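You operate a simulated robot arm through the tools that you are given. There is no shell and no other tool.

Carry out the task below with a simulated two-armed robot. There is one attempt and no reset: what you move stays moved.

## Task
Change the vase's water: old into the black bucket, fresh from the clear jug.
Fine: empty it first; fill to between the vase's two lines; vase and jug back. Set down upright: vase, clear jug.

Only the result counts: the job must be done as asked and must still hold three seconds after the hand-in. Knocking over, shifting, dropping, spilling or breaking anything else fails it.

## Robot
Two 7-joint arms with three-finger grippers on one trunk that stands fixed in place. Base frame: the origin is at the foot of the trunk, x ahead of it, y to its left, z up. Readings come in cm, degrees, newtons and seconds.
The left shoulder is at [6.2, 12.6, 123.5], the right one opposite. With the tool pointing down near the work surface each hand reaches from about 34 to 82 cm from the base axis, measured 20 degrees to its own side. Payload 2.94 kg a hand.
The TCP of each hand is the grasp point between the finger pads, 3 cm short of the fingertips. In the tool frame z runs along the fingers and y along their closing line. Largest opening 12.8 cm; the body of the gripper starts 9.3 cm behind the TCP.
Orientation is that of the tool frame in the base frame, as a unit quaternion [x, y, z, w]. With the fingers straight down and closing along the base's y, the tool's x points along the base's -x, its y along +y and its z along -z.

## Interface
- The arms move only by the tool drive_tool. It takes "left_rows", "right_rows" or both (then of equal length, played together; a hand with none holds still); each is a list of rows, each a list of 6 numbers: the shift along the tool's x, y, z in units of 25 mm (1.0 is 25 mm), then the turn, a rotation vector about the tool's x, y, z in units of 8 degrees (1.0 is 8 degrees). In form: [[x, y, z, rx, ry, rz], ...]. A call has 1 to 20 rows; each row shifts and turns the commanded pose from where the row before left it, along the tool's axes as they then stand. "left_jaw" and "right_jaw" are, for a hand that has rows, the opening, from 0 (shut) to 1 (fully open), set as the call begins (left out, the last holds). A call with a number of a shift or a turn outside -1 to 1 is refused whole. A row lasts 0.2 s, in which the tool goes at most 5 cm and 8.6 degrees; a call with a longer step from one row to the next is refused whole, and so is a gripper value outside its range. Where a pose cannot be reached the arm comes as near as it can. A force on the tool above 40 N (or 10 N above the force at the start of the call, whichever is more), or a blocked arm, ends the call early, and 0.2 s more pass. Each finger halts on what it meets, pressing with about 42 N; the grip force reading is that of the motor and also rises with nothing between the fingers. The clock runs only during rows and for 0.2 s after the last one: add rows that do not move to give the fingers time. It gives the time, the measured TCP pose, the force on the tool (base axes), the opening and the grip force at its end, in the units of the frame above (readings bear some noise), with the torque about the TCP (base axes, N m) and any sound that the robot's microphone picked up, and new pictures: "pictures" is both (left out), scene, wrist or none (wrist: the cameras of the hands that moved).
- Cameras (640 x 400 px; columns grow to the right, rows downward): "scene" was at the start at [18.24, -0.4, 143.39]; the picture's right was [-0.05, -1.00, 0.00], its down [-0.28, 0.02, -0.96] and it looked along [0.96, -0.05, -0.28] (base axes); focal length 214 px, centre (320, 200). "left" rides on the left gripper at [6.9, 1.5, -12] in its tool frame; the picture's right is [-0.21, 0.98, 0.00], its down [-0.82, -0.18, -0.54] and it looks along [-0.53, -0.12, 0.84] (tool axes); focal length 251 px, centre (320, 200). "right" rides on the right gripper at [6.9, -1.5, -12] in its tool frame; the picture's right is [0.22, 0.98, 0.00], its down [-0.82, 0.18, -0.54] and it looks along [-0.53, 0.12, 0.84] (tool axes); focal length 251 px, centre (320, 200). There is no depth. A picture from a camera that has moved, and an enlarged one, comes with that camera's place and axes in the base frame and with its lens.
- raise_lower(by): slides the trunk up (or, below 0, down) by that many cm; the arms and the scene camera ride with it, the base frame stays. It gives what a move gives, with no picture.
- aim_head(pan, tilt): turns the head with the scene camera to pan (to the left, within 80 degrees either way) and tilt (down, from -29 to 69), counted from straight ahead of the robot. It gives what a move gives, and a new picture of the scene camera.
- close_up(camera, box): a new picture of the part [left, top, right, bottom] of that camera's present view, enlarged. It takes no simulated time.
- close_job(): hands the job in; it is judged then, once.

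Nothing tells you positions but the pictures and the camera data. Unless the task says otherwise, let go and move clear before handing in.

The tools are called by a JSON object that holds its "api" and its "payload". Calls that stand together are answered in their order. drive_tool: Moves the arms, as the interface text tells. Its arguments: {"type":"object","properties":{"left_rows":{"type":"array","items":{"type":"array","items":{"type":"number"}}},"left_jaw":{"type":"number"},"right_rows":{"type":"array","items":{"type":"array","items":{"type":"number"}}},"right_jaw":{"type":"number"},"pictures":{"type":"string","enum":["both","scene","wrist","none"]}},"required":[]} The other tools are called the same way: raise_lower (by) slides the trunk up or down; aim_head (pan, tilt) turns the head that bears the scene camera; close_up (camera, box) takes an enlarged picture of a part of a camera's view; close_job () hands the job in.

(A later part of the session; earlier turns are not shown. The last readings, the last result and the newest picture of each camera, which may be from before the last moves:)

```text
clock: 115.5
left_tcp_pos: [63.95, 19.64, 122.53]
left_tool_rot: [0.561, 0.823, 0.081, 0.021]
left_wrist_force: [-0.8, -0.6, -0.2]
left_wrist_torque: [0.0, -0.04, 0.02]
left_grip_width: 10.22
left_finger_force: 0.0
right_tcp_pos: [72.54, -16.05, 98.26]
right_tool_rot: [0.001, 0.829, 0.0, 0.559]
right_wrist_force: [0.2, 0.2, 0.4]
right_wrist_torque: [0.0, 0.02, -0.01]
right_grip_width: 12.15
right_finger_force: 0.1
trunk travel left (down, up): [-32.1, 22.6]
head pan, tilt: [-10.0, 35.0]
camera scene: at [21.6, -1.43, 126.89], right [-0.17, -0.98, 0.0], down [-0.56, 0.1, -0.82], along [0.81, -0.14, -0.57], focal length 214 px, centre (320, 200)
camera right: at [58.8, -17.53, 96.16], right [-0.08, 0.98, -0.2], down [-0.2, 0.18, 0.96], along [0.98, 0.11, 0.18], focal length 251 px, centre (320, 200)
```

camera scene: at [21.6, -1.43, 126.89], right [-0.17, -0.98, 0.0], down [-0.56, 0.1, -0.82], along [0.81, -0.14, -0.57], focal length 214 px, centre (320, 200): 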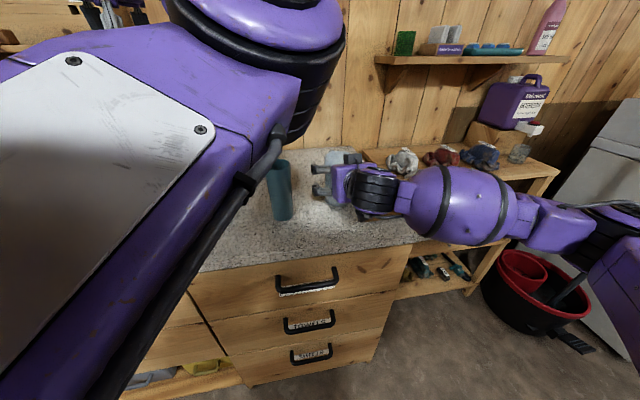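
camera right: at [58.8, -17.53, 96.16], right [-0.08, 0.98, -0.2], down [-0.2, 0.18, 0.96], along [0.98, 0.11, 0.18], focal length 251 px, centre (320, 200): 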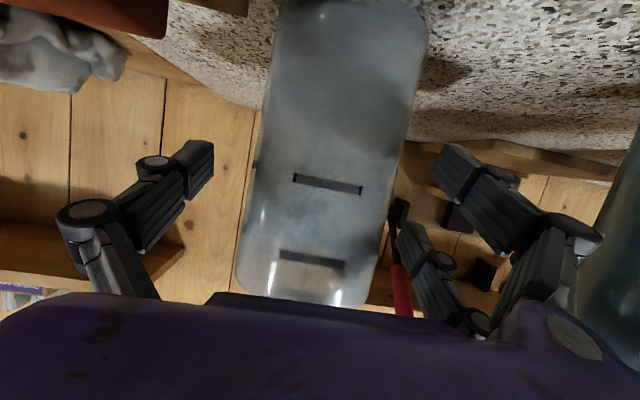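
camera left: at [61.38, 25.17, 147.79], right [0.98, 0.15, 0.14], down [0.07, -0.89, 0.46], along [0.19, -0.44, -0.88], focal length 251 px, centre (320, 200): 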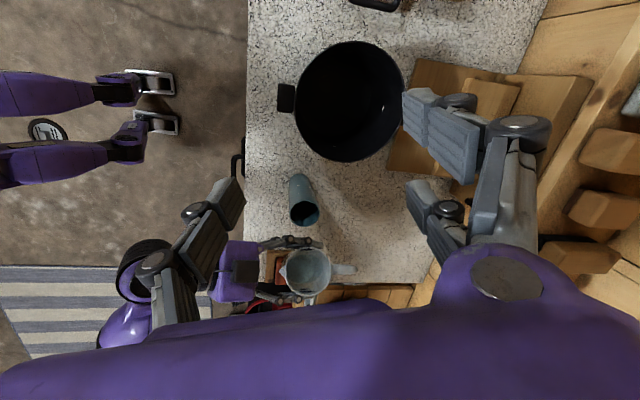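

The jug stands just as it did before. I'll raise the trunk to withdraw the fingers straight up.

{"api": "raise_lower", "payload": {"by": 12.9}}

{"api": "drive_tool", "payload": {"right_rows": [[-0.5, -0.3, -0.2, 0, 0, 0], [-0.6, -0.4, -0.2, 0, 0, 0], [-0.6, -0.4, -0.2, 0, 0, 0], [-0.6, -0.4, -0.2, 0, 0, 0], [-0.6, -0.4, -0.2, 0, 0, 0], [-0.6, -0.4, -0.3, 0, 0, 0]]}}

{"api": "close_up", "payload": {"camera": "scene", "box": [240, 150, 400, 260]}}

{"api": "close_up", "payload": {"camera": "left", "box": [200, 140, 440, 320]}}

```text
clock: 117.0
left_tcp_pos: [63.95, 19.53, 135.23]
left_tool_rot: [0.562, 0.823, 0.082, 0.02]
left_wrist_force: [0.5, -0.2, -0.4]
left_wrist_torque: [0.0, 0.04, -0.02]
left_grip_width: 10.22
left_finger_force: 0.0
right_tcp_pos: [72.54, -16.06, 110.92]
right_tool_rot: [0.0, 0.829, 0.0, 0.56]
right_wrist_force: [-0.1, -0.6, 0.1]
right_wrist_torque: [0.02, 0.0, 0.04]
right_grip_width: 12.18
right_finger_force: 0.0
trunk travel left (down, up): [-45.0, 9.7]
head pan, tilt: [-10.0, 35.0]
```

```text
clock: 118.5
left_tcp_pos: [63.84, 19.55, 135.41]
left_tool_rot: [0.561, 0.824, 0.082, 0.022]
left_wrist_force: [0.2, 0.2, -0.6]
left_wrist_torque: [0.01, 0.01, 0.01]
left_grip_width: 10.25
left_finger_force: 0.1
right_tcp_pos: [72.49, -21.55, 120.39]
right_tool_rot: [0.0, 0.829, 0.0, 0.56]
right_wrist_force: [-0.1, -0.8, -0.5]
right_wrist_torque: [-0.01, -0.04, -0.01]
right_grip_width: 12.18
right_finger_force: 0.1
trunk travel left (down, up): [-45.0, 9.7]
head pan, tilt: [-10.0, 35.0]
camera scene: at [17.54, -1.44, 140.38], right [-0.17, -0.98, 0.0], down [-0.56, 0.1, -0.82], along [0.81, -0.14, -0.57], focal length 214 px, centre (320, 200)
camera right: at [58.82, -23.2, 118.36], right [-0.08, 0.98, -0.2], down [-0.2, 0.18, 0.96], along [0.98, 0.11, 0.18], focal length 251 px, centre (320, 200)
```

scene: 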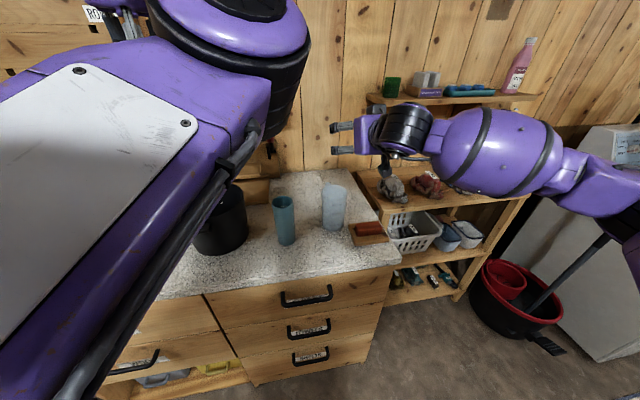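
right: 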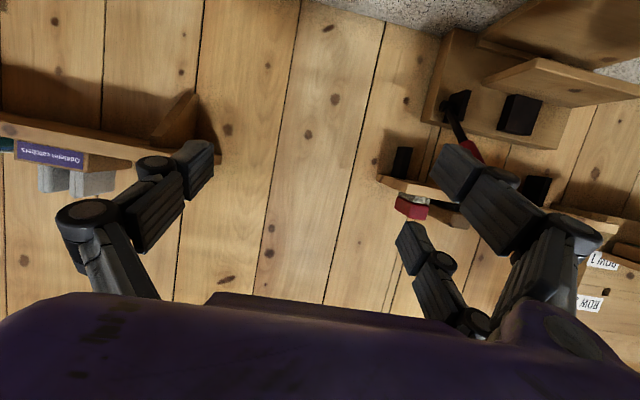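

```text
3.64 times, centred on (320, 205) of scene
camera zoom: at [17.54, -1.44, 140.38], right [-0.17, -0.98, 0.0], down [-0.56, 0.1, -0.82], along [0.81, -0.14, -0.57], focal length 780 px, centre (320, 182)
```

zoom: 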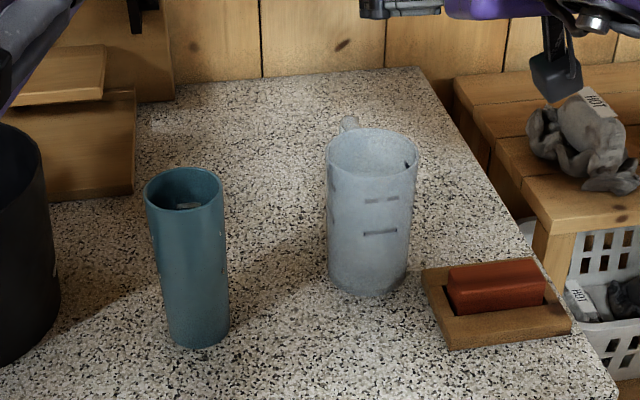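

```text
2.22 times, centred on (320, 230) of left
camera zoom: at [61.23, 25.26, 147.92], right [0.98, 0.15, 0.14], down [0.07, -0.89, 0.46], along [0.19, -0.44, -0.88], focal length 559 px, centre (320, 133)
```

zoom: 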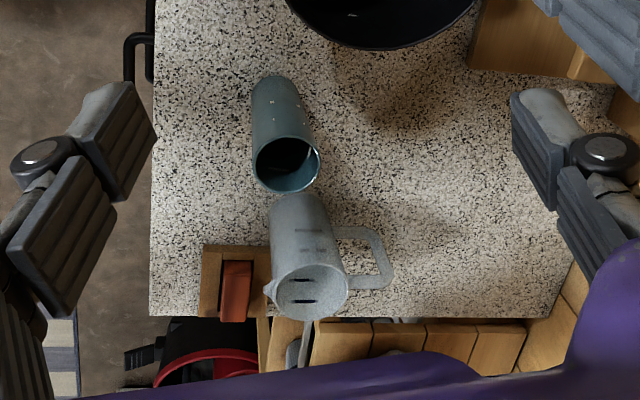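

Both vessels are upright in their places. I'll check the water level inside the vase and what remains in the jug.

{"api": "close_up", "payload": {"camera": "left", "box": [292, 190, 332, 220]}}

{"api": "close_up", "payload": {"camera": "left", "box": [290, 220, 350, 290]}}

{"api": "close_up", "payload": {"camera": "scene", "box": [268, 190, 300, 220]}}

```text
13.33 times, centred on (312, 205) of left
camera zoom: at [61.23, 25.26, 147.92], right [0.98, 0.15, 0.14], down [0.07, -0.89, 0.46], along [0.19, -0.44, -0.88], focal length 3352 px, centre (427, 133)
```

zoom: 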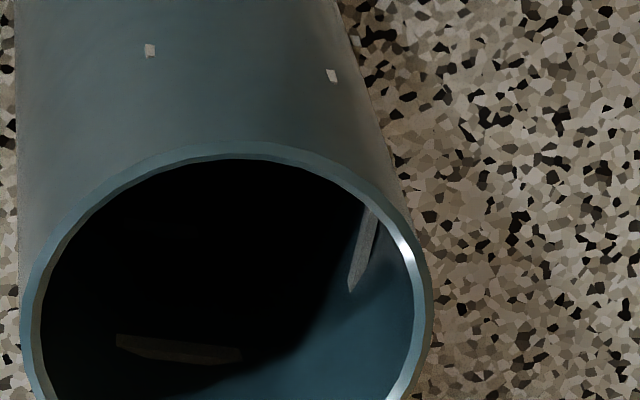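

```text
5.71 times, centred on (320, 255) of left
camera zoom: at [61.23, 25.26, 147.92], right [0.98, 0.15, 0.14], down [0.07, -0.89, 0.46], along [0.19, -0.44, -0.88], focal length 1437 px, centre (320, -114)
```

zoom: 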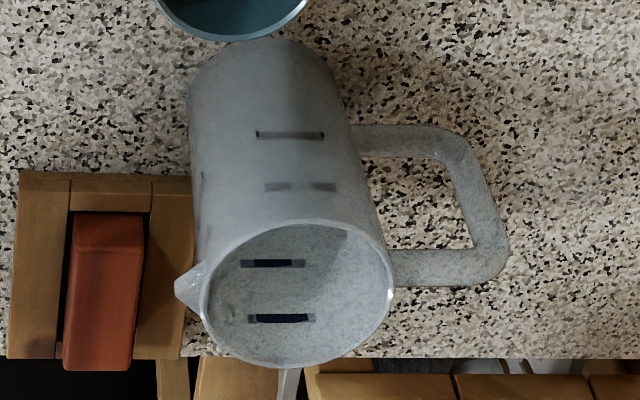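

```text
13.33 times, centred on (284, 205) of scene
camera zoom: at [17.54, -1.44, 140.38], right [-0.17, -0.98, 0.0], down [-0.56, 0.1, -0.82], along [0.81, -0.14, -0.57], focal length 2860 px, centre (800, 133)
```

zoom: 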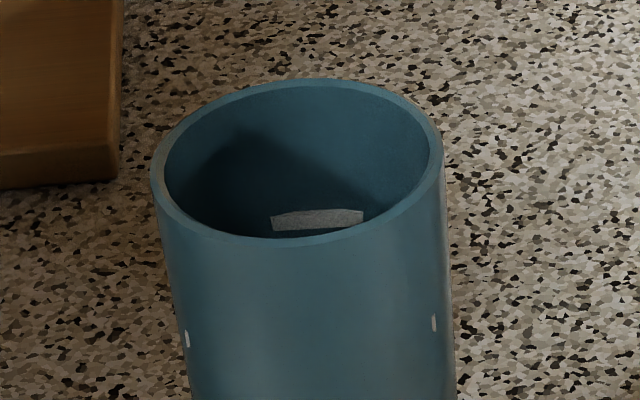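

The upper mark is dry, and the jug level is now below its lower line. For a certain reading of the vase level I'll move the right hand further aside and take the left camera round to the robot side, where the inner wall is lit.

{"api": "drive_tool", "payload": {"right_rows": [[-0.2, -0.7, 0, 0, 0, 0], [-0.2, -0.8, 0, 0, 0, 0], [-0.2, -0.8, 0, 0, 0, 0], [-0.2, -0.8, 0, 0, 0, 0], [0, -0.8, 0, 0, 0, 0], [0, 0, 0, 0, 0, 0]], "pictures": "none"}}

{"api": "drive_tool", "payload": {"left_rows": [[-0.4, -0.5, 0, 0, 0, -0.5], [-0.4, -0.5, 0, 0, 0, -0.5], [-0.4, -0.5, 0, 0, 0, -0.5], [0, 0, 0, 0, 0, 0]]}}

```text
clock: 119.8
left_tcp_pos: [63.94, 19.73, 135.39]
left_tool_rot: [0.561, 0.824, 0.081, 0.022]
left_wrist_force: [0.3, 0.2, 0.8]
left_wrist_torque: [-0.04, -0.01, -0.02]
left_grip_width: 10.22
left_finger_force: 0.0
right_tcp_pos: [73.34, -31.4, 122.36]
right_tool_rot: [0.001, 0.829, 0.0, 0.56]
right_wrist_force: [0.2, -0.8, 0.2]
right_wrist_torque: [0.0, -0.02, -0.04]
right_grip_width: 12.16
right_finger_force: 0.0
trunk travel left (down, up): [-45.0, 9.7]
head pan, tilt: [-10.0, 35.0]
```

```text
clock: 120.8
left_tcp_pos: [61.88, 15.31, 134.64]
left_tool_rot: [0.471, 0.878, 0.079, 0.029]
left_wrist_force: [-0.1, 0.1, -0.3]
left_wrist_torque: [-0.01, -0.02, 0.0]
left_grip_width: 10.24
left_finger_force: 0.1
right_tcp_pos: [73.42, -31.5, 122.34]
right_tool_rot: [0.0, 0.829, 0.0, 0.56]
right_wrist_force: [0.3, -0.1, -0.6]
right_wrist_torque: [0.02, 0.02, -0.01]
right_grip_width: 12.18
right_finger_force: 0.1
trunk travel left (down, up): [-45.0, 9.7]
head pan, tilt: [-10.0, 35.0]
camera scene: at [17.61, -1.39, 140.37], right [-0.17, -0.98, 0.0], down [-0.56, 0.1, -0.82], along [0.81, -0.14, -0.57], focal length 214 px, centre (320, 200)
camera left: at [57.83, 20.63, 146.87], right [0.92, 0.35, 0.16], down [0.24, -0.84, 0.48], along [0.3, -0.41, -0.86], focal length 251 px, centre (320, 200)
```

scene: 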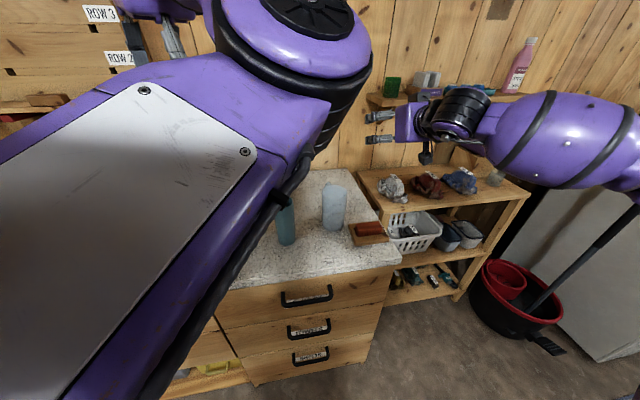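
left: 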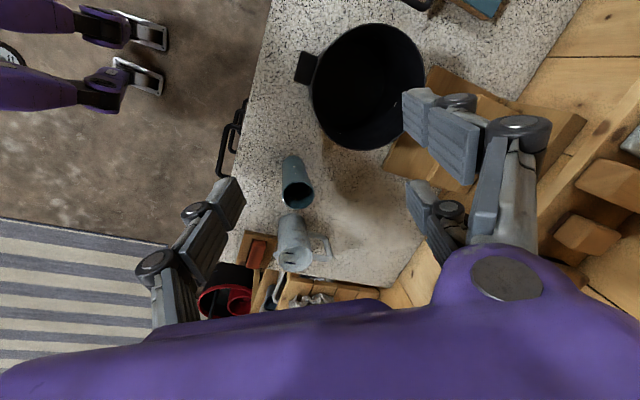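

{"api": "close_up", "payload": {"camera": "left", "box": [280, 170, 320, 212]}}

{"api": "close_up", "payload": {"camera": "left", "box": [268, 208, 332, 278]}}

```text
9.52 times, centred on (300, 191) of left
camera zoom: at [57.83, 20.63, 146.87], right [0.92, 0.35, 0.16], down [0.24, -0.84, 0.48], along [0.3, -0.41, -0.86], focal length 2395 px, centre (510, 286)
```

zoom: 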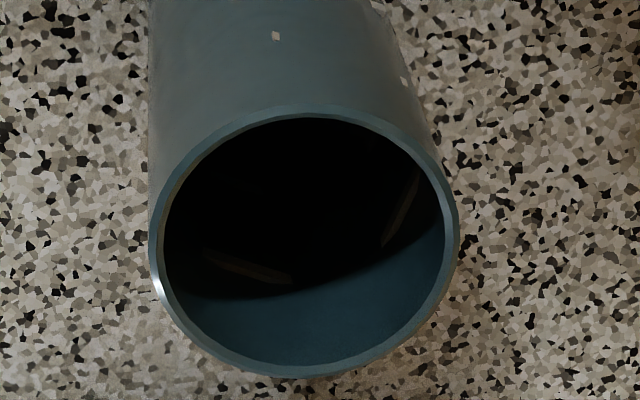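

```text
5.71 times, centred on (300, 243) of left
camera zoom: at [57.83, 20.63, 146.87], right [0.92, 0.35, 0.16], down [0.24, -0.84, 0.48], along [0.3, -0.41, -0.86], focal length 1437 px, centre (434, -46)
```

zoom: 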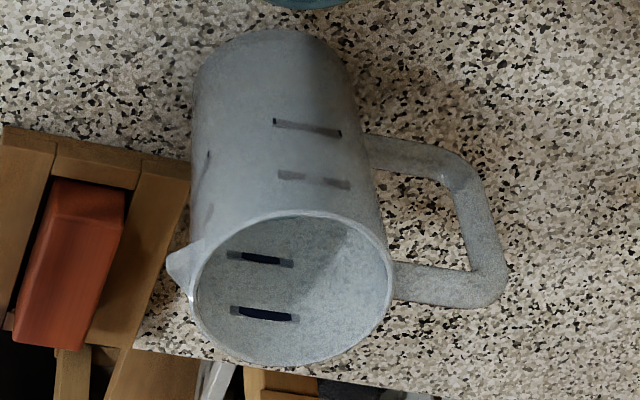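

{"api": "close_up", "payload": {"camera": "left", "box": [284, 181, 304, 201]}}

{"api": "close_up", "payload": {"camera": "left", "box": [296, 181, 316, 201]}}

```text
16.00 times, centred on (294, 191) of left
camera zoom: at [57.83, 20.63, 146.87], right [0.92, 0.35, 0.16], down [0.24, -0.84, 0.48], along [0.3, -0.41, -0.86], focal length 4023 px, centre (736, 344)
```

zoom: 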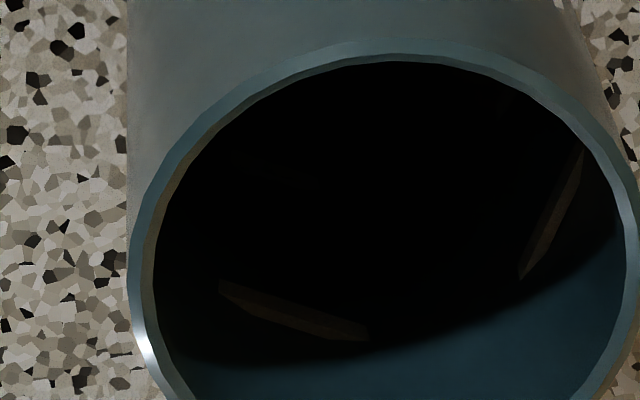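

```text
16.00 times, centred on (306, 191) of left
camera zoom: at [57.83, 20.63, 146.87], right [0.92, 0.35, 0.16], down [0.24, -0.84, 0.48], along [0.3, -0.41, -0.86], focal length 4023 px, centre (544, 344)
```

zoom: 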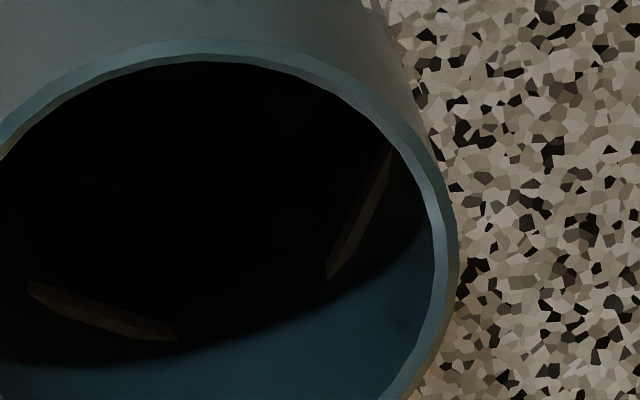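

The vase interior is too dark from here to read directly. I'll clear the left arm to the left and raise the trunk so the head camera can look more steeply at the lit inner wall.

{"api": "drive_tool", "payload": {"left_rows": [[0.4, 0.3, 0.06, 0, 0, 0], [0.688, 0.544, 0.108, 0, 0, 0], [0.688, 0.544, 0.108, 0, 0, 0], [0.688, 0.544, 0.108, 0, 0, 0], [0.688, 0.544, 0.108, 0, 0, 0], [0.688, 0.544, 0.108, 0, 0, 0], [0.688, 0.544, 0.108, 0, 0, 0], [0.688, 0.544, 0.108, 0, 0, 0], [0.688, 0.544, 0.108, 0, 0, 0], [0.688, 0.544, 0.108, 0, 0, 0], [0, 0, 0, 0, 0, 0]], "pictures": "scene"}}

{"api": "raise_lower", "payload": {"by": 9.6}}

{"api": "aim_head", "payload": {"pan": -3, "tilt": 16}}

{"api": "close_up", "payload": {"camera": "scene", "box": [285, 290, 335, 350]}}

```text
clock: 123.2
left_tcp_pos: [63.73, 36.38, 134.66]
left_tool_rot: [0.472, 0.878, 0.079, 0.029]
left_wrist_force: [0.0, -0.3, 0.6]
left_wrist_torque: [0.04, 0.01, 0.02]
left_grip_width: 10.23
left_finger_force: 0.1
right_tcp_pos: [73.34, -31.49, 122.23]
right_tool_rot: [0.001, 0.828, 0.0, 0.561]
right_wrist_force: [0.8, -0.3, 0.4]
right_wrist_torque: [0.01, -0.01, 0.0]
right_grip_width: 12.15
right_finger_force: 0.0
trunk travel left (down, up): [-45.0, 9.7]
head pan, tilt: [-10.0, 35.0]
camera scene: at [17.59, -1.5, 140.37], right [-0.17, -0.98, 0.0], down [-0.56, 0.1, -0.82], along [0.81, -0.14, -0.57], focal length 214 px, centre (320, 200)
```

scene: 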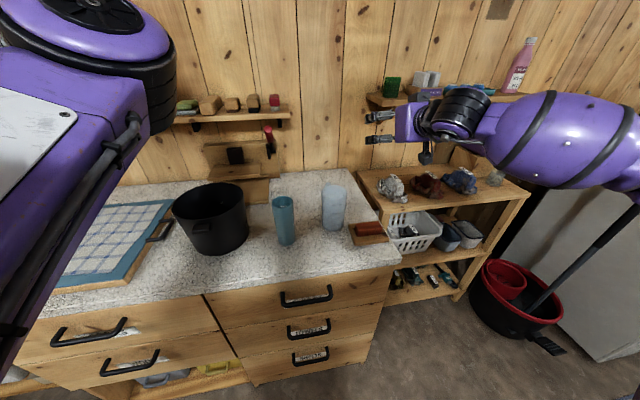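

```text
clock: 124.5
left_tcp_pos: [63.98, 36.47, 143.81]
left_tool_rot: [0.471, 0.878, 0.077, 0.028]
left_wrist_force: [-0.1, 0.2, -1.3]
left_wrist_torque: [-0.05, 0.03, 0.01]
left_grip_width: 10.21
left_finger_force: 0.0
right_tcp_pos: [73.55, -31.38, 131.57]
right_tool_rot: [0.0, 0.83, 0.0, 0.558]
right_wrist_force: [0.8, 0.3, -1.2]
right_wrist_torque: [0.02, -0.03, -0.01]
right_grip_width: 12.15
right_finger_force: 0.1
trunk travel left (down, up): [-54.6, 0.1]
head pan, tilt: [-10.0, 35.0]
```

```text
clock: 125.4
left_tcp_pos: [63.72, 36.34, 144.31]
left_tool_rot: [0.472, 0.878, 0.079, 0.029]
left_wrist_force: [0.0, 0.6, -0.2]
left_wrist_torque: [-0.01, -0.02, -0.02]
left_grip_width: 10.23
left_finger_force: 0.0
right_tcp_pos: [73.29, -31.5, 131.97]
right_tool_rot: [-0.001, 0.829, 0.0, 0.56]
right_wrist_force: [-0.4, -0.3, 0.2]
right_wrist_torque: [0.03, 0.01, 0.01]
right_grip_width: 12.16
right_finger_force: 0.0
trunk travel left (down, up): [-54.6, 0.1]
head pan, tilt: [-3.0, 16.0]
camera scene: at [9.4, -0.39, 154.17], right [-0.05, -1.0, 0.0], down [-0.28, 0.01, -0.96], along [0.96, -0.05, -0.28], focal length 214 px, centre (320, 200)
```

scene: 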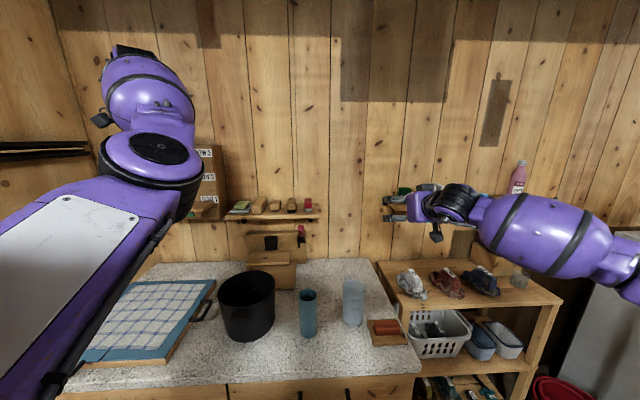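

```text
6.67 times, centred on (310, 320) of scene
camera zoom: at [9.4, -0.39, 154.17], right [-0.05, -1.0, 0.0], down [-0.28, 0.01, -0.96], along [0.96, -0.05, -0.28], focal length 1430 px, centre (387, -600)
```

zoom: 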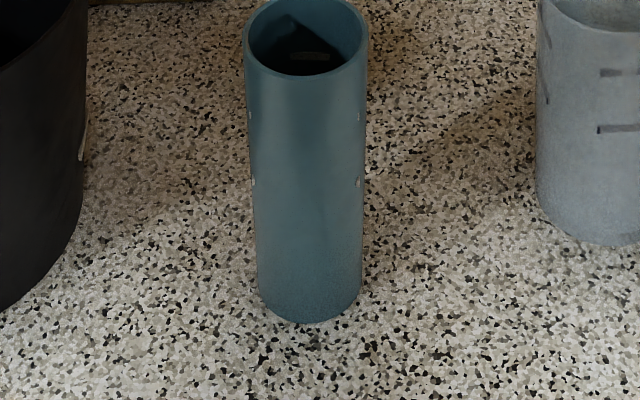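

{"api": "close_up", "payload": {"camera": "scene", "box": [295, 284, 323, 304]}}

{"api": "close_up", "payload": {"camera": "scene", "box": [335, 272, 373, 300]}}

{"api": "close_up", "payload": {"camera": "scene", "box": [200, 250, 420, 380]}}

```text
16.00 times, centred on (309, 294) of scene
camera zoom: at [9.4, -0.39, 154.17], right [-0.05, -1.0, 0.0], down [-0.28, 0.01, -0.96], along [0.96, -0.05, -0.28], focal length 3432 px, centre (496, -1304)
```

zoom: 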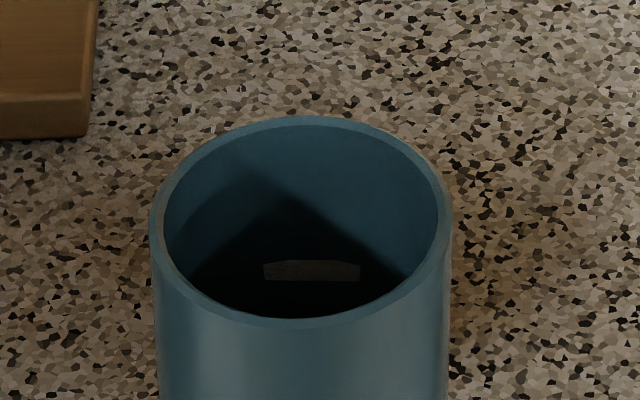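

```text
14.29 times, centred on (354, 286) of scene
camera zoom: at [9.4, -0.39, 154.17], right [-0.05, -1.0, 0.0], down [-0.28, 0.01, -0.96], along [0.96, -0.05, -0.28], focal length 3064 px, centre (-166, -1029)
```

zoom: 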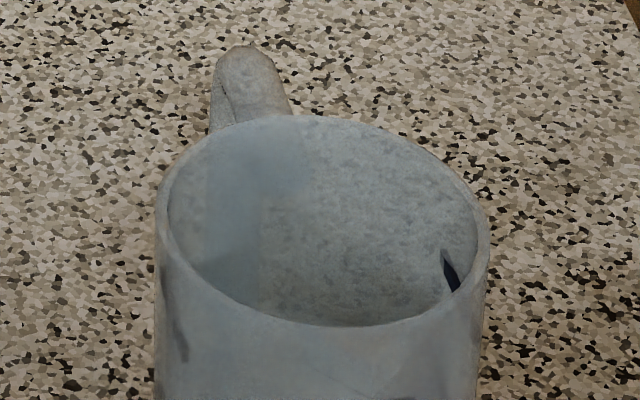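

```text
2.91 times, centred on (310, 315) of scene
camera zoom: at [9.4, -0.39, 154.17], right [-0.05, -1.0, 0.0], down [-0.28, 0.01, -0.96], along [0.96, -0.05, -0.28], focal length 624 px, centre (349, -134)
```

zoom: 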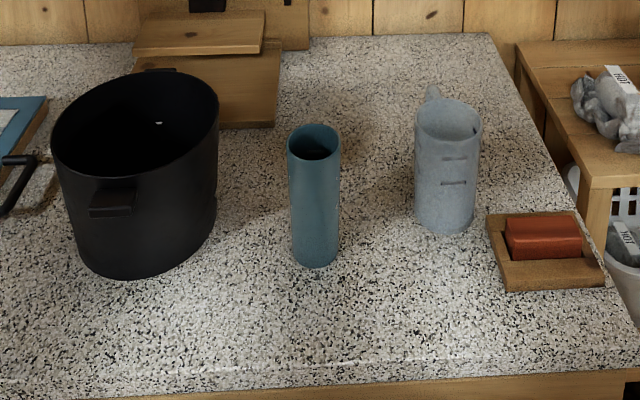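

Everything stands correctly, but the vase interior is in shadow. In the first pictures the right camera saw it well lit, so I'll pitch the right hand down and bring its camera high over the vase from the right front.

{"api": "drive_tool", "payload": {"right_rows": [[-0.132, 0, -0.528, 0, 0.945, 0], [-0.062, 0, -0.54, 0, 0.945, 0], [0.01, 0, -0.544, 0, 0.945, 0], [0.081, 0, -0.538, 0, 0.945, 0], [0.152, 0, -0.522, 0, 0.945, 0], [0.219, 0, -0.498, 0, 0.945, 0], [0.282, 0, -0.465, 0, 0.945, 0], [0.342, 0, -0.424, 0, 0.945, 0], [0.394, 0, -0.375, 0, 0.945, 0], [0, 0, 0, 0, 0, 0]]}}

```text
clock: 127.6
left_tcp_pos: [63.65, 36.3, 144.32]
left_tool_rot: [0.471, 0.878, 0.079, 0.029]
left_wrist_force: [0.5, -1.0, -0.1]
left_wrist_torque: [-0.01, 0.01, -0.01]
left_grip_width: 10.26
left_finger_force: 0.1
right_tcp_pos: [63.59, -31.41, 139.3]
right_tool_rot: [0.001, 1.0, 0.0, 0.0]
right_wrist_force: [-0.8, -0.4, 0.1]
right_wrist_torque: [0.05, -0.01, -0.03]
right_grip_width: 12.17
right_finger_force: 0.0
trunk travel left (down, up): [-54.6, 0.1]
head pan, tilt: [-3.0, 16.0]
camera scene: at [9.37, -0.45, 154.18], right [-0.05, -1.0, 0.0], down [-0.28, 0.01, -0.96], along [0.96, -0.05, -0.28], focal length 214 px, centre (320, 200)
camera right: at [56.73, -32.98, 151.08], right [-0.21, 0.98, 0.0], down [0.82, 0.18, 0.54], along [0.53, 0.12, -0.84], focal length 251 px, centre (320, 200)
```

scene: 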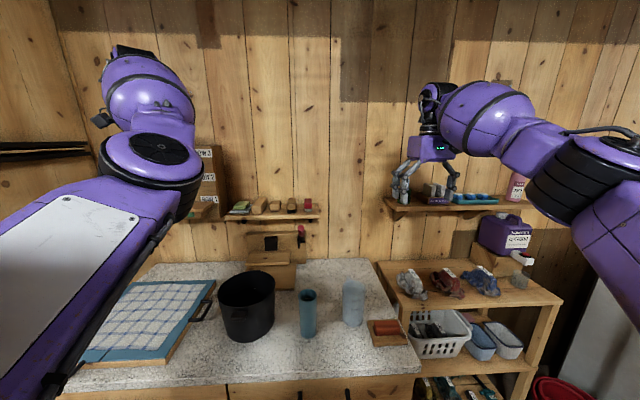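
right: 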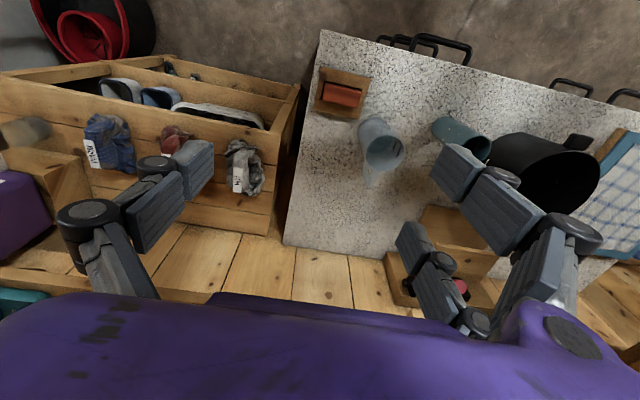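

{"api": "drive_tool", "payload": {"right_rows": [[0, 0.5, 0, 0, 0, 0], [0, 0.8, 0, 0, 0, 0], [0, 0.8, 0, 0, 0, 0], [0, 0.8, 0, 0, 0, 0], [0, 0.8, 0, 0, 0, 0], [0, 0.8, 0, 0, 0, 0], [0, 0.8, 0, 0, 0, 0], [0, 0.8, 0, 0, 0, 0], [0, 0, 0, 0, 0, 0]]}}

```text
clock: 129.6
left_tcp_pos: [63.74, 36.23, 144.22]
left_tool_rot: [0.473, 0.877, 0.079, 0.03]
left_wrist_force: [-0.7, -0.6, -0.8]
left_wrist_torque: [0.02, 0.01, 0.0]
left_grip_width: 10.24
left_finger_force: 0.1
right_tcp_pos: [63.52, -15.98, 139.33]
right_tool_rot: [0.0, 1.0, -0.001, 0.0]
right_wrist_force: [-0.9, -0.8, 0.3]
right_wrist_torque: [0.0, 0.03, 0.05]
right_grip_width: 12.14
right_finger_force: 0.0
trunk travel left (down, up): [-54.6, 0.1]
head pan, tilt: [-3.0, 16.0]
camera scene: at [9.42, -0.45, 154.18], right [-0.05, -1.0, 0.0], down [-0.28, 0.01, -0.96], along [0.96, -0.05, -0.28], focal length 214 px, centre (320, 200)
camera right: at [56.71, -17.56, 151.13], right [-0.21, 0.98, 0.0], down [0.82, 0.18, 0.54], along [0.53, 0.12, -0.84], focal length 251 px, centre (320, 200)
```

scene: 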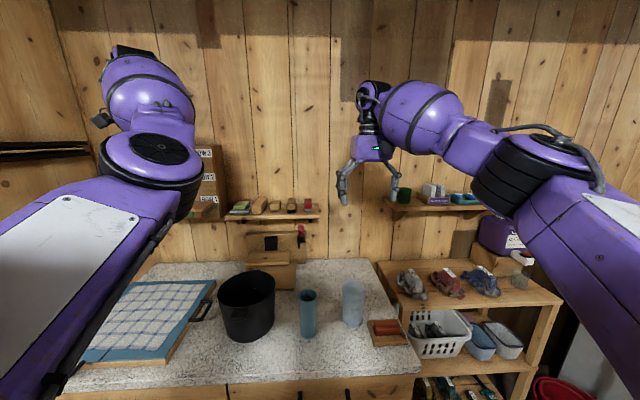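
right: 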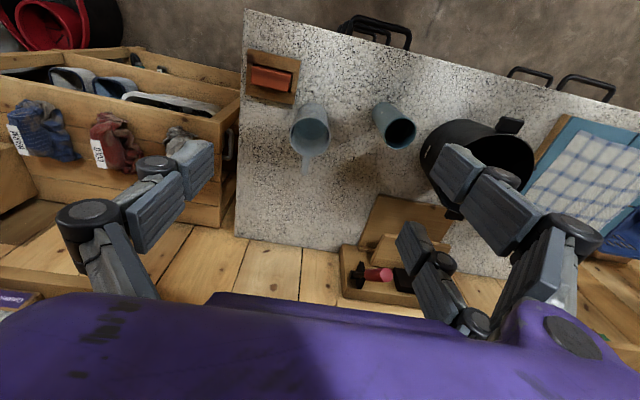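

{"api": "close_up", "payload": {"camera": "right", "box": [370, 98, 422, 155]}}

{"api": "close_up", "payload": {"camera": "right", "box": [384, 112, 420, 148]}}

{"api": "close_up", "payload": {"camera": "right", "box": [284, 98, 336, 172]}}

```text
7.02 times, centred on (396, 126) of right
camera zoom: at [56.71, -17.56, 151.13], right [-0.21, 0.98, 0.0], down [0.82, 0.18, 0.54], along [0.53, 0.12, -0.84], focal length 1764 px, centre (-213, 716)
```

zoom: 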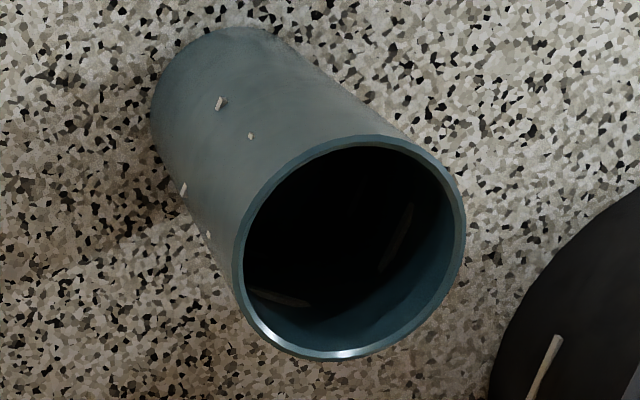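

```text
11.11 times, centred on (402, 130) of right
camera zoom: at [56.71, -17.56, 151.13], right [-0.21, 0.98, 0.0], down [0.82, 0.18, 0.54], along [0.53, 0.12, -0.84], focal length 2794 px, centre (-591, 978)
```

zoom: 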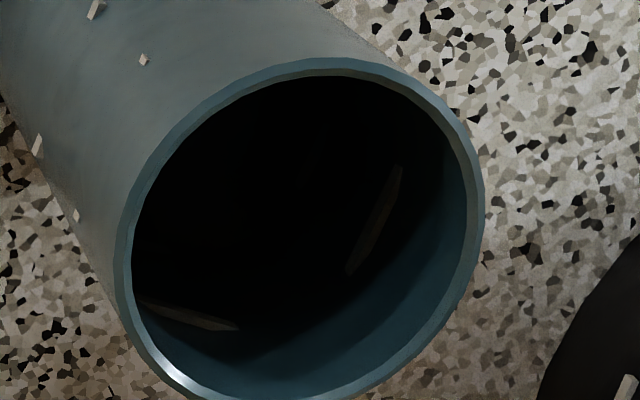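

```text
5.41 times, centred on (310, 135) of right
camera zoom: at [56.71, -17.56, 151.13], right [-0.21, 0.98, 0.0], down [0.82, 0.18, 0.54], along [0.53, 0.12, -0.84], focal length 1359 px, centre (374, 551)
```

zoom: 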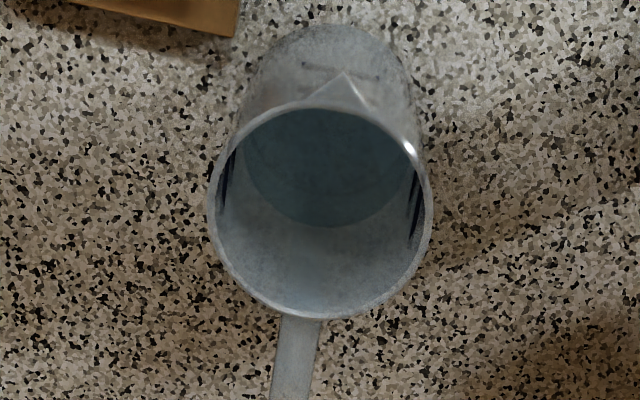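

The right camera clearly shows the jug's remaining water, with its surface near z 96. I'll look closer at the vase for the lower line mark, to tell whether it's under water.

{"api": "close_up", "payload": {"camera": "right", "box": [384, 118, 412, 138]}}

{"api": "close_up", "payload": {"camera": "right", "box": [290, 105, 332, 135]}}

```text
16.00 times, centred on (398, 128) of right
camera zoom: at [56.71, -17.56, 151.13], right [-0.21, 0.98, 0.0], down [0.82, 0.18, 0.54], along [0.53, 0.12, -0.84], focal length 4023 px, centre (-928, 1352)
```

zoom: 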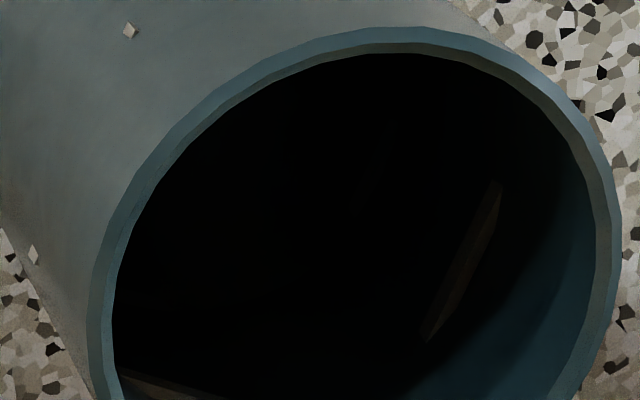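

```text
13.33 times, centred on (311, 120) of right
camera zoom: at [56.71, -17.56, 151.13], right [-0.21, 0.98, 0.0], down [0.82, 0.18, 0.54], along [0.53, 0.12, -0.84], focal length 3352 px, centre (440, 1267)
```

zoom: 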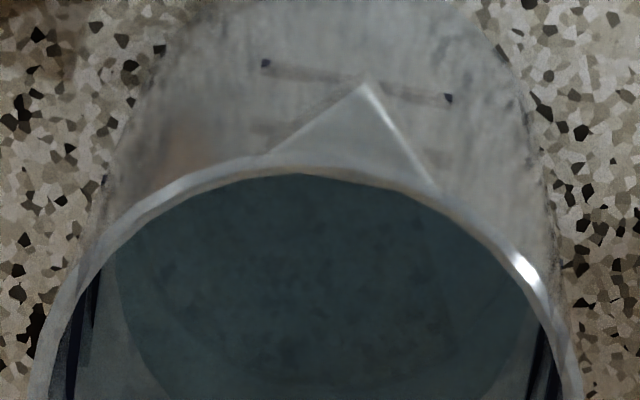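

The vase interior stays too dark to read, so I'll determine the poured amount from the jug instead, whose water is clearly visible. I'll view it from the right side at a flatter angle, with the line marks as a scale.

{"api": "drive_tool", "payload": {"right_rows": [[-0.2, -0.5, 0.1, 0, 0, 0], [-0.37, -0.88, 0.17, 0, 0, 0], [-0.37, -0.88, 0.17, 0, 0, 0], [-0.37, -0.88, 0.17, 0, 0, 0], [-0.37, -0.88, 0.17, 0, 0, 0], [-0.37, -0.88, 0.17, 0, 0, 0], [-0.37, -0.88, 0.17, 0, 0, 0], [-0.37, -0.88, 0.17, 0, 0, 0], [-0.37, -0.88, 0.17, 0, 0, 0], [-0.37, -0.88, 0.17, 0, 0, 0], [0, 0, 0, 0, 0, -0.9], [0, 0, 0, 0, 0, -0.9], [0, 0, 0, 0, 0, -0.9], [0, 0, 0, 0, 0, -0.9], [0, 0, 0, 0, 0, -0.9], [0, 0, 0, 0, 0, -0.9], [0, 0, 0, 0, 0, -0.9], [0, 0, 0, 0, 0, -0.9], [0, 0, 0, 0, 0, -0.9], [0, 0, 0, 0, 0, 0]]}}

```text
clock: 133.8
left_tcp_pos: [63.78, 36.33, 144.27]
left_tool_rot: [0.472, 0.878, 0.08, 0.03]
left_wrist_force: [-0.1, -0.2, 0.7]
left_wrist_torque: [0.03, -0.02, 0.0]
left_grip_width: 10.2
left_finger_force: 0.0
right_tcp_pos: [50.83, -19.63, 133.64]
right_tool_rot: [-0.393, 0.92, 0.0, 0.003]
right_wrist_force: [0.3, 0.8, 0.0]
right_wrist_torque: [0.02, 0.03, -0.01]
right_grip_width: 12.16
right_finger_force: 0.0
right hand out of reach, approached as far as the arm can: row 6, 7, 8, 9, 10, 11, 12, 13, 14, 15, 16, 17, 18, 19
trunk travel left (down, up): [-54.6, 0.1]
head pan, tilt: [-3.0, 16.0]
camera scene: at [9.43, -0.47, 154.18], right [-0.05, -1.0, 0.0], down [-0.28, 0.02, -0.96], along [0.96, -0.05, -0.28], focal length 214 px, centre (320, 200)
camera right: at [47.03, -25.84, 145.48], right [-0.85, 0.52, 0.0], down [0.44, 0.72, 0.54], along [0.29, 0.46, -0.84], focal length 251 px, centre (320, 200)
```

scene: 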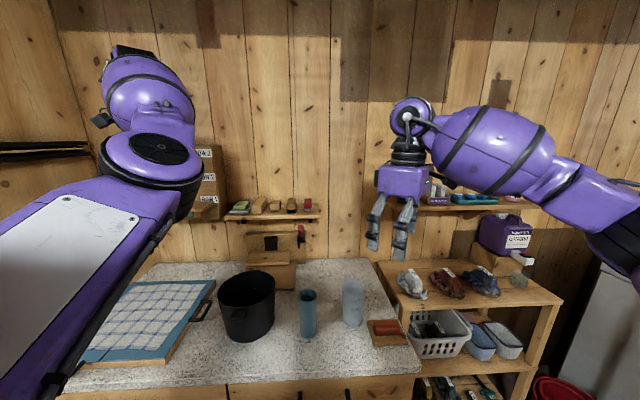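
right: 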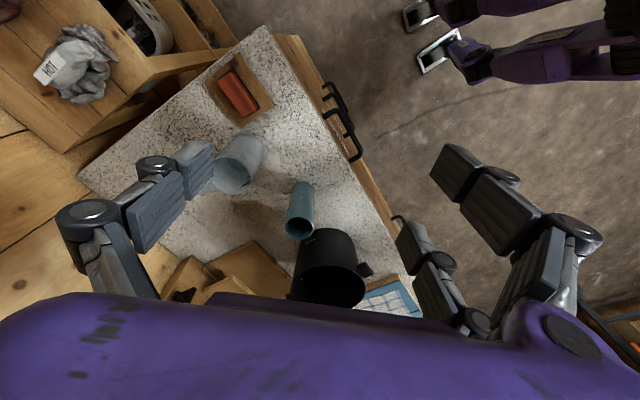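

{"api": "close_up", "payload": {"camera": "right", "box": [205, 125, 275, 200]}}

{"api": "close_up", "payload": {"camera": "right", "box": [278, 175, 323, 245]}}

{"api": "close_up", "payload": {"camera": "right", "box": [286, 210, 318, 240]}}

```text
5.33 times, centred on (240, 162) of right
camera zoom: at [47.03, -25.84, 145.48], right [-0.85, 0.52, 0.0], down [0.44, 0.72, 0.54], along [0.29, 0.46, -0.84], focal length 1341 px, centre (747, 400)
```

zoom: 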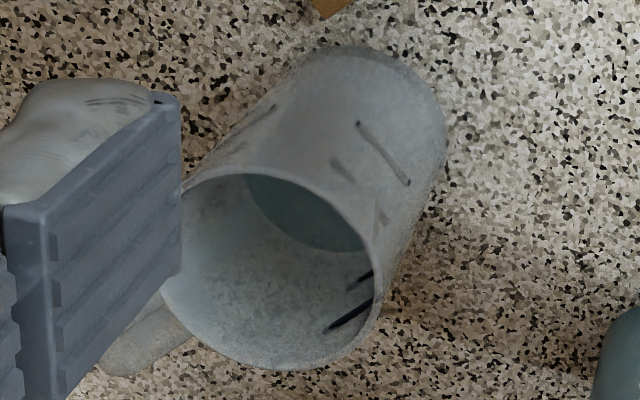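

```text
5.71 times, centred on (300, 210) of right
camera zoom: at [47.03, -25.84, 145.48], right [-0.85, 0.52, 0.0], down [0.44, 0.72, 0.54], along [0.29, 0.46, -0.84], focal length 1437 px, centre (431, 143)
```

zoom: 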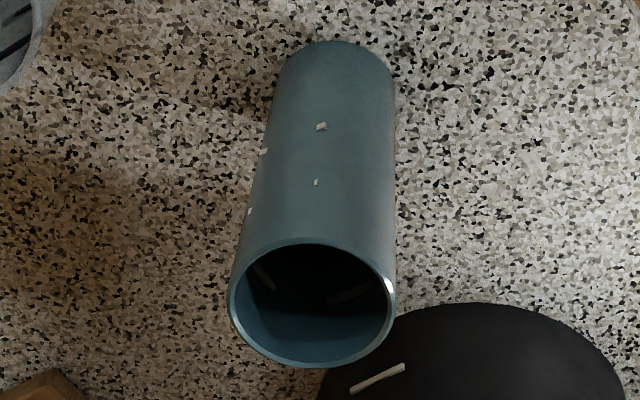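

```text
13.33 times, centred on (302, 225) of right
camera zoom: at [47.03, -25.84, 145.48], right [-0.85, 0.52, 0.0], down [0.44, 0.72, 0.54], along [0.29, 0.46, -0.84], focal length 3352 px, centre (560, -133)
```

zoom: 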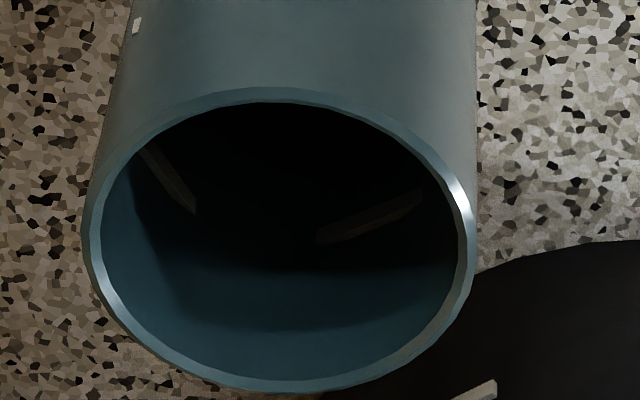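

From this view the jug surface is at about z 95.6. It started near z 99, so only about 140–150 ml has gone in, which is a bit close to the vase's lower line. I want about 25 ml more, so I'll bring the right hand back to its forward-pitched pose for a second small pour.

{"api": "drive_tool", "payload": {"right_rows": [[0, 0, 0, 0, 0, 0.965], [0, 0, 0, 0, 0, 0.965], [0, 0, 0, 0, 0, 0.965], [0, 0, 0, 0, 0, 0.965], [0, 0, 0, 0, 0, 0.965], [0, 0, 0, 0, 0, 0.965], [0, 0, -0.4, 0, 0, 0], [0, 0, -0.6, 0, 0, 0], [0, 0, 0, 0, 0, 0]]}}

```text
clock: 135.8
left_tcp_pos: [63.81, 36.42, 144.27]
left_tool_rot: [0.472, 0.878, 0.078, 0.03]
left_wrist_force: [-0.2, 0.3, -1.1]
left_wrist_torque: [-0.01, -0.01, -0.02]
left_grip_width: 10.26
left_finger_force: 0.0
right_tcp_pos: [50.7, -19.71, 136.13]
right_tool_rot: [0.0, 1.0, 0.002, 0.001]
right_wrist_force: [0.5, -0.1, 0.4]
right_wrist_torque: [0.0, -0.01, 0.0]
right_grip_width: 12.17
right_finger_force: 0.0
trunk travel left (down, up): [-54.6, 0.1]
head pan, tilt: [-3.0, 16.0]
camera scene: at [9.45, -0.4, 154.17], right [-0.05, -1.0, 0.0], down [-0.28, 0.01, -0.96], along [0.96, -0.05, -0.28], focal length 214 px, centre (320, 200)
camera right: at [43.87, -21.3, 148.1], right [-0.21, 0.98, 0.0], down [0.82, 0.18, 0.54], along [0.53, 0.12, -0.84], focal length 251 px, centre (320, 200)
```

scene: 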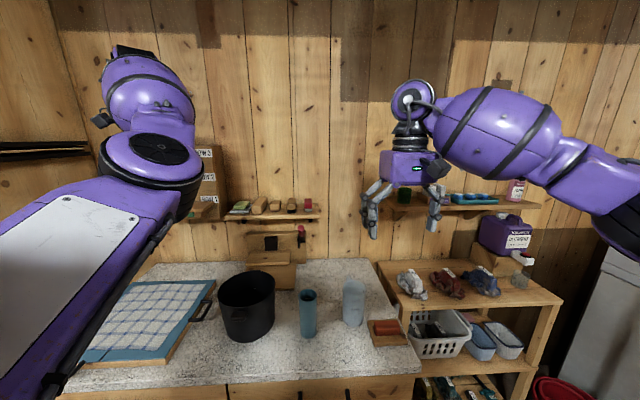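
right: 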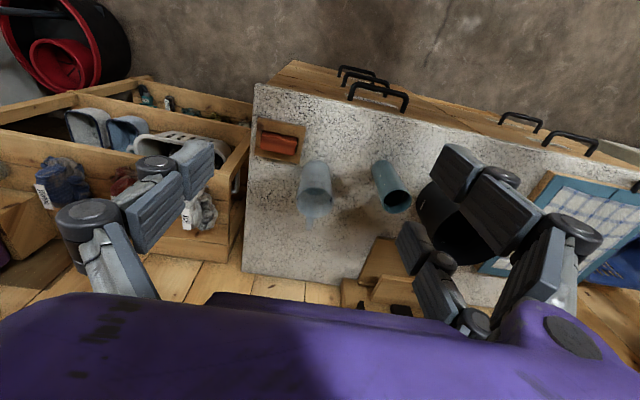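

{"api": "close_up", "payload": {"camera": "right", "box": [285, 150, 345, 235]}}

{"api": "close_up", "payload": {"camera": "right", "box": [365, 155, 415, 217]}}

{"api": "close_up", "payload": {"camera": "right", "box": [380, 185, 414, 215]}}

```text
4.71 times, centred on (315, 192) of right
camera zoom: at [43.87, -21.3, 148.1], right [-0.21, 0.98, 0.0], down [0.82, 0.18, 0.54], along [0.53, 0.12, -0.84], focal length 1183 px, centre (344, 235)
```

zoom: 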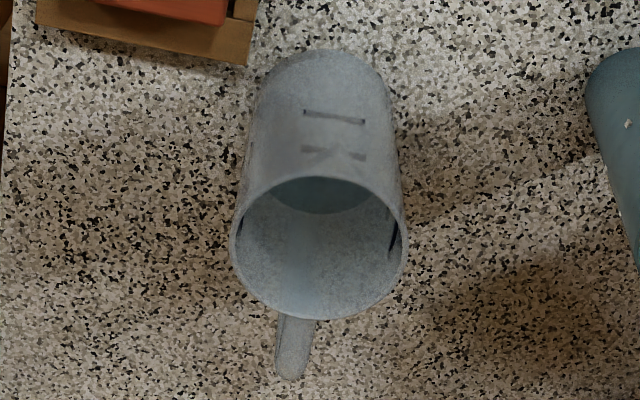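

```text
6.45 times, centred on (390, 186) of right
camera zoom: at [43.87, -21.3, 148.1], right [-0.21, 0.98, 0.0], down [0.82, 0.18, 0.54], along [0.53, 0.12, -0.84], focal length 1622 px, centre (-132, 290)
```

zoom: 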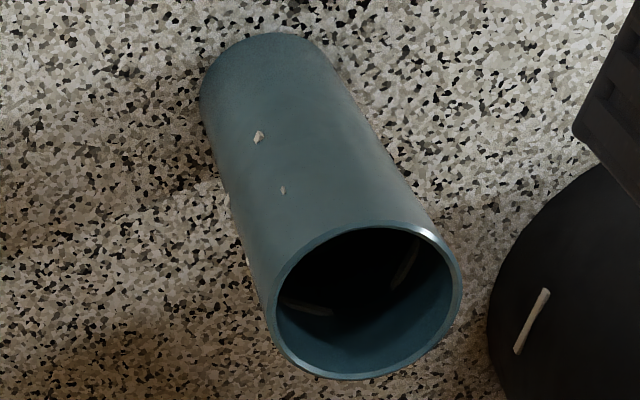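

```text
13.33 times, centred on (397, 200) of right
camera zoom: at [43.87, -21.3, 148.1], right [-0.21, 0.98, 0.0], down [0.82, 0.18, 0.54], along [0.53, 0.12, -0.84], focal length 3352 px, centre (-707, 200)
```

zoom: 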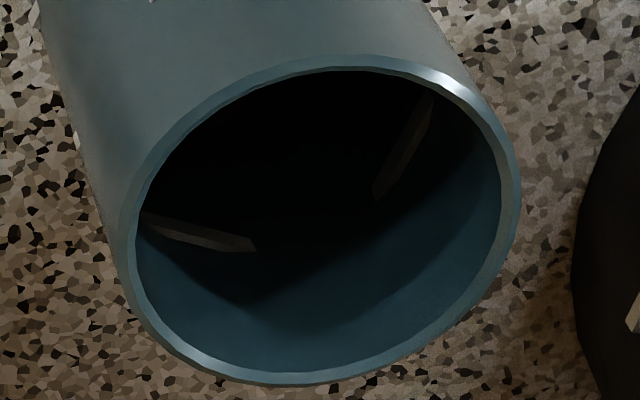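

Two views agree that the jug surface is at z 95.55. I'll prepare for the second small pour by pitching the right hand forward again and returning the trunk to its earlier height.

{"api": "drive_tool", "payload": {"right_rows": [[-0.8, 0, 0, 0, -0.945, 0], [-0.793, 0, 0.105, 0, -0.945, 0], [-0.772, 0, 0.209, 0, -0.945, 0], [-0.738, 0, 0.308, 0, -0.945, 0], [-0.691, 0, 0.403, 0, -0.945, 0], [-0.632, 0, 0.49, 0, -0.945, 0], [-0.562, 0, 0.569, 0, -0.945, 0], [-0.482, 0, 0.638, 0, -0.945, 0], [-0.394, 0, 0.696, 0, -0.945, 0], [0, 0, 0, 0, 0, 0]], "right_jaw": 0.95, "pictures": "none"}}

{"api": "raise_lower", "payload": {"by": -9.6}}

{"api": "aim_head", "payload": {"pan": -10, "tilt": 35}}

```text
clock: 138.0
left_tcp_pos: [63.73, 36.45, 144.26]
left_tool_rot: [0.472, 0.878, 0.079, 0.029]
left_wrist_force: [0.2, 0.2, -0.1]
left_wrist_torque: [0.03, 0.01, -0.04]
left_grip_width: 10.23
left_finger_force: 0.1
right_tcp_pos: [68.6, -19.57, 136.54]
right_tool_rot: [0.0, 0.827, 0.0, 0.563]
right_wrist_force: [-0.2, -0.6, -0.4]
right_wrist_torque: [0.0, -0.01, 0.02]
right_grip_width: 12.15
right_finger_force: 0.1
trunk travel left (down, up): [-54.6, 0.1]
head pan, tilt: [-3.0, 16.0]
```

```text
clock: 139.3
left_tcp_pos: [63.67, 36.32, 134.81]
left_tool_rot: [0.472, 0.878, 0.079, 0.031]
left_wrist_force: [-0.8, -0.2, -0.8]
left_wrist_torque: [-0.03, 0.0, 0.0]
left_grip_width: 10.25
left_finger_force: 0.1
right_tcp_pos: [68.69, -19.62, 126.78]
right_tool_rot: [-0.001, 0.827, 0.001, 0.562]
right_wrist_force: [0.5, 0.8, 0.1]
right_wrist_torque: [0.02, 0.02, 0.02]
right_grip_width: 12.16
right_finger_force: 0.1
trunk travel left (down, up): [-45.0, 9.7]
head pan, tilt: [-3.0, 16.0]
```

```text
clock: 140.1
left_tcp_pos: [63.74, 36.42, 134.58]
left_tool_rot: [0.472, 0.878, 0.079, 0.029]
left_wrist_force: [-0.1, 0.0, -0.4]
left_wrist_torque: [-0.01, 0.02, 0.02]
left_grip_width: 10.22
left_finger_force: 0.1
right_tcp_pos: [68.75, -19.65, 126.64]
right_tool_rot: [0.0, 0.828, 0.001, 0.56]
right_wrist_force: [-0.6, -0.1, 0.0]
right_wrist_torque: [0.02, 0.04, 0.03]
right_grip_width: 12.18
right_finger_force: 0.1
trunk travel left (down, up): [-45.0, 9.7]
head pan, tilt: [-10.0, 35.0]
camera scene: at [17.62, -1.42, 140.38], right [-0.17, -0.98, 0.0], down [-0.56, 0.1, -0.82], along [0.81, -0.14, -0.57], focal length 214 px, centre (320, 200)
```

scene: 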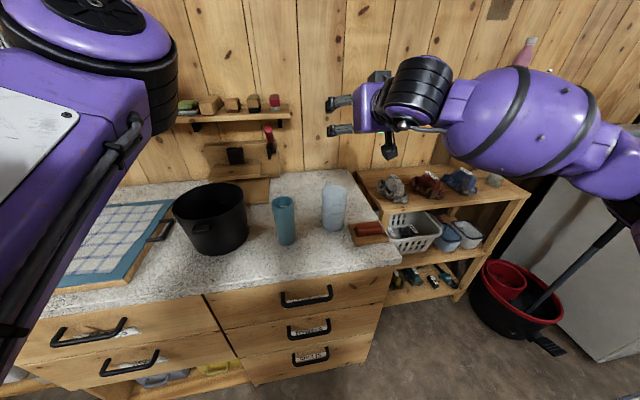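

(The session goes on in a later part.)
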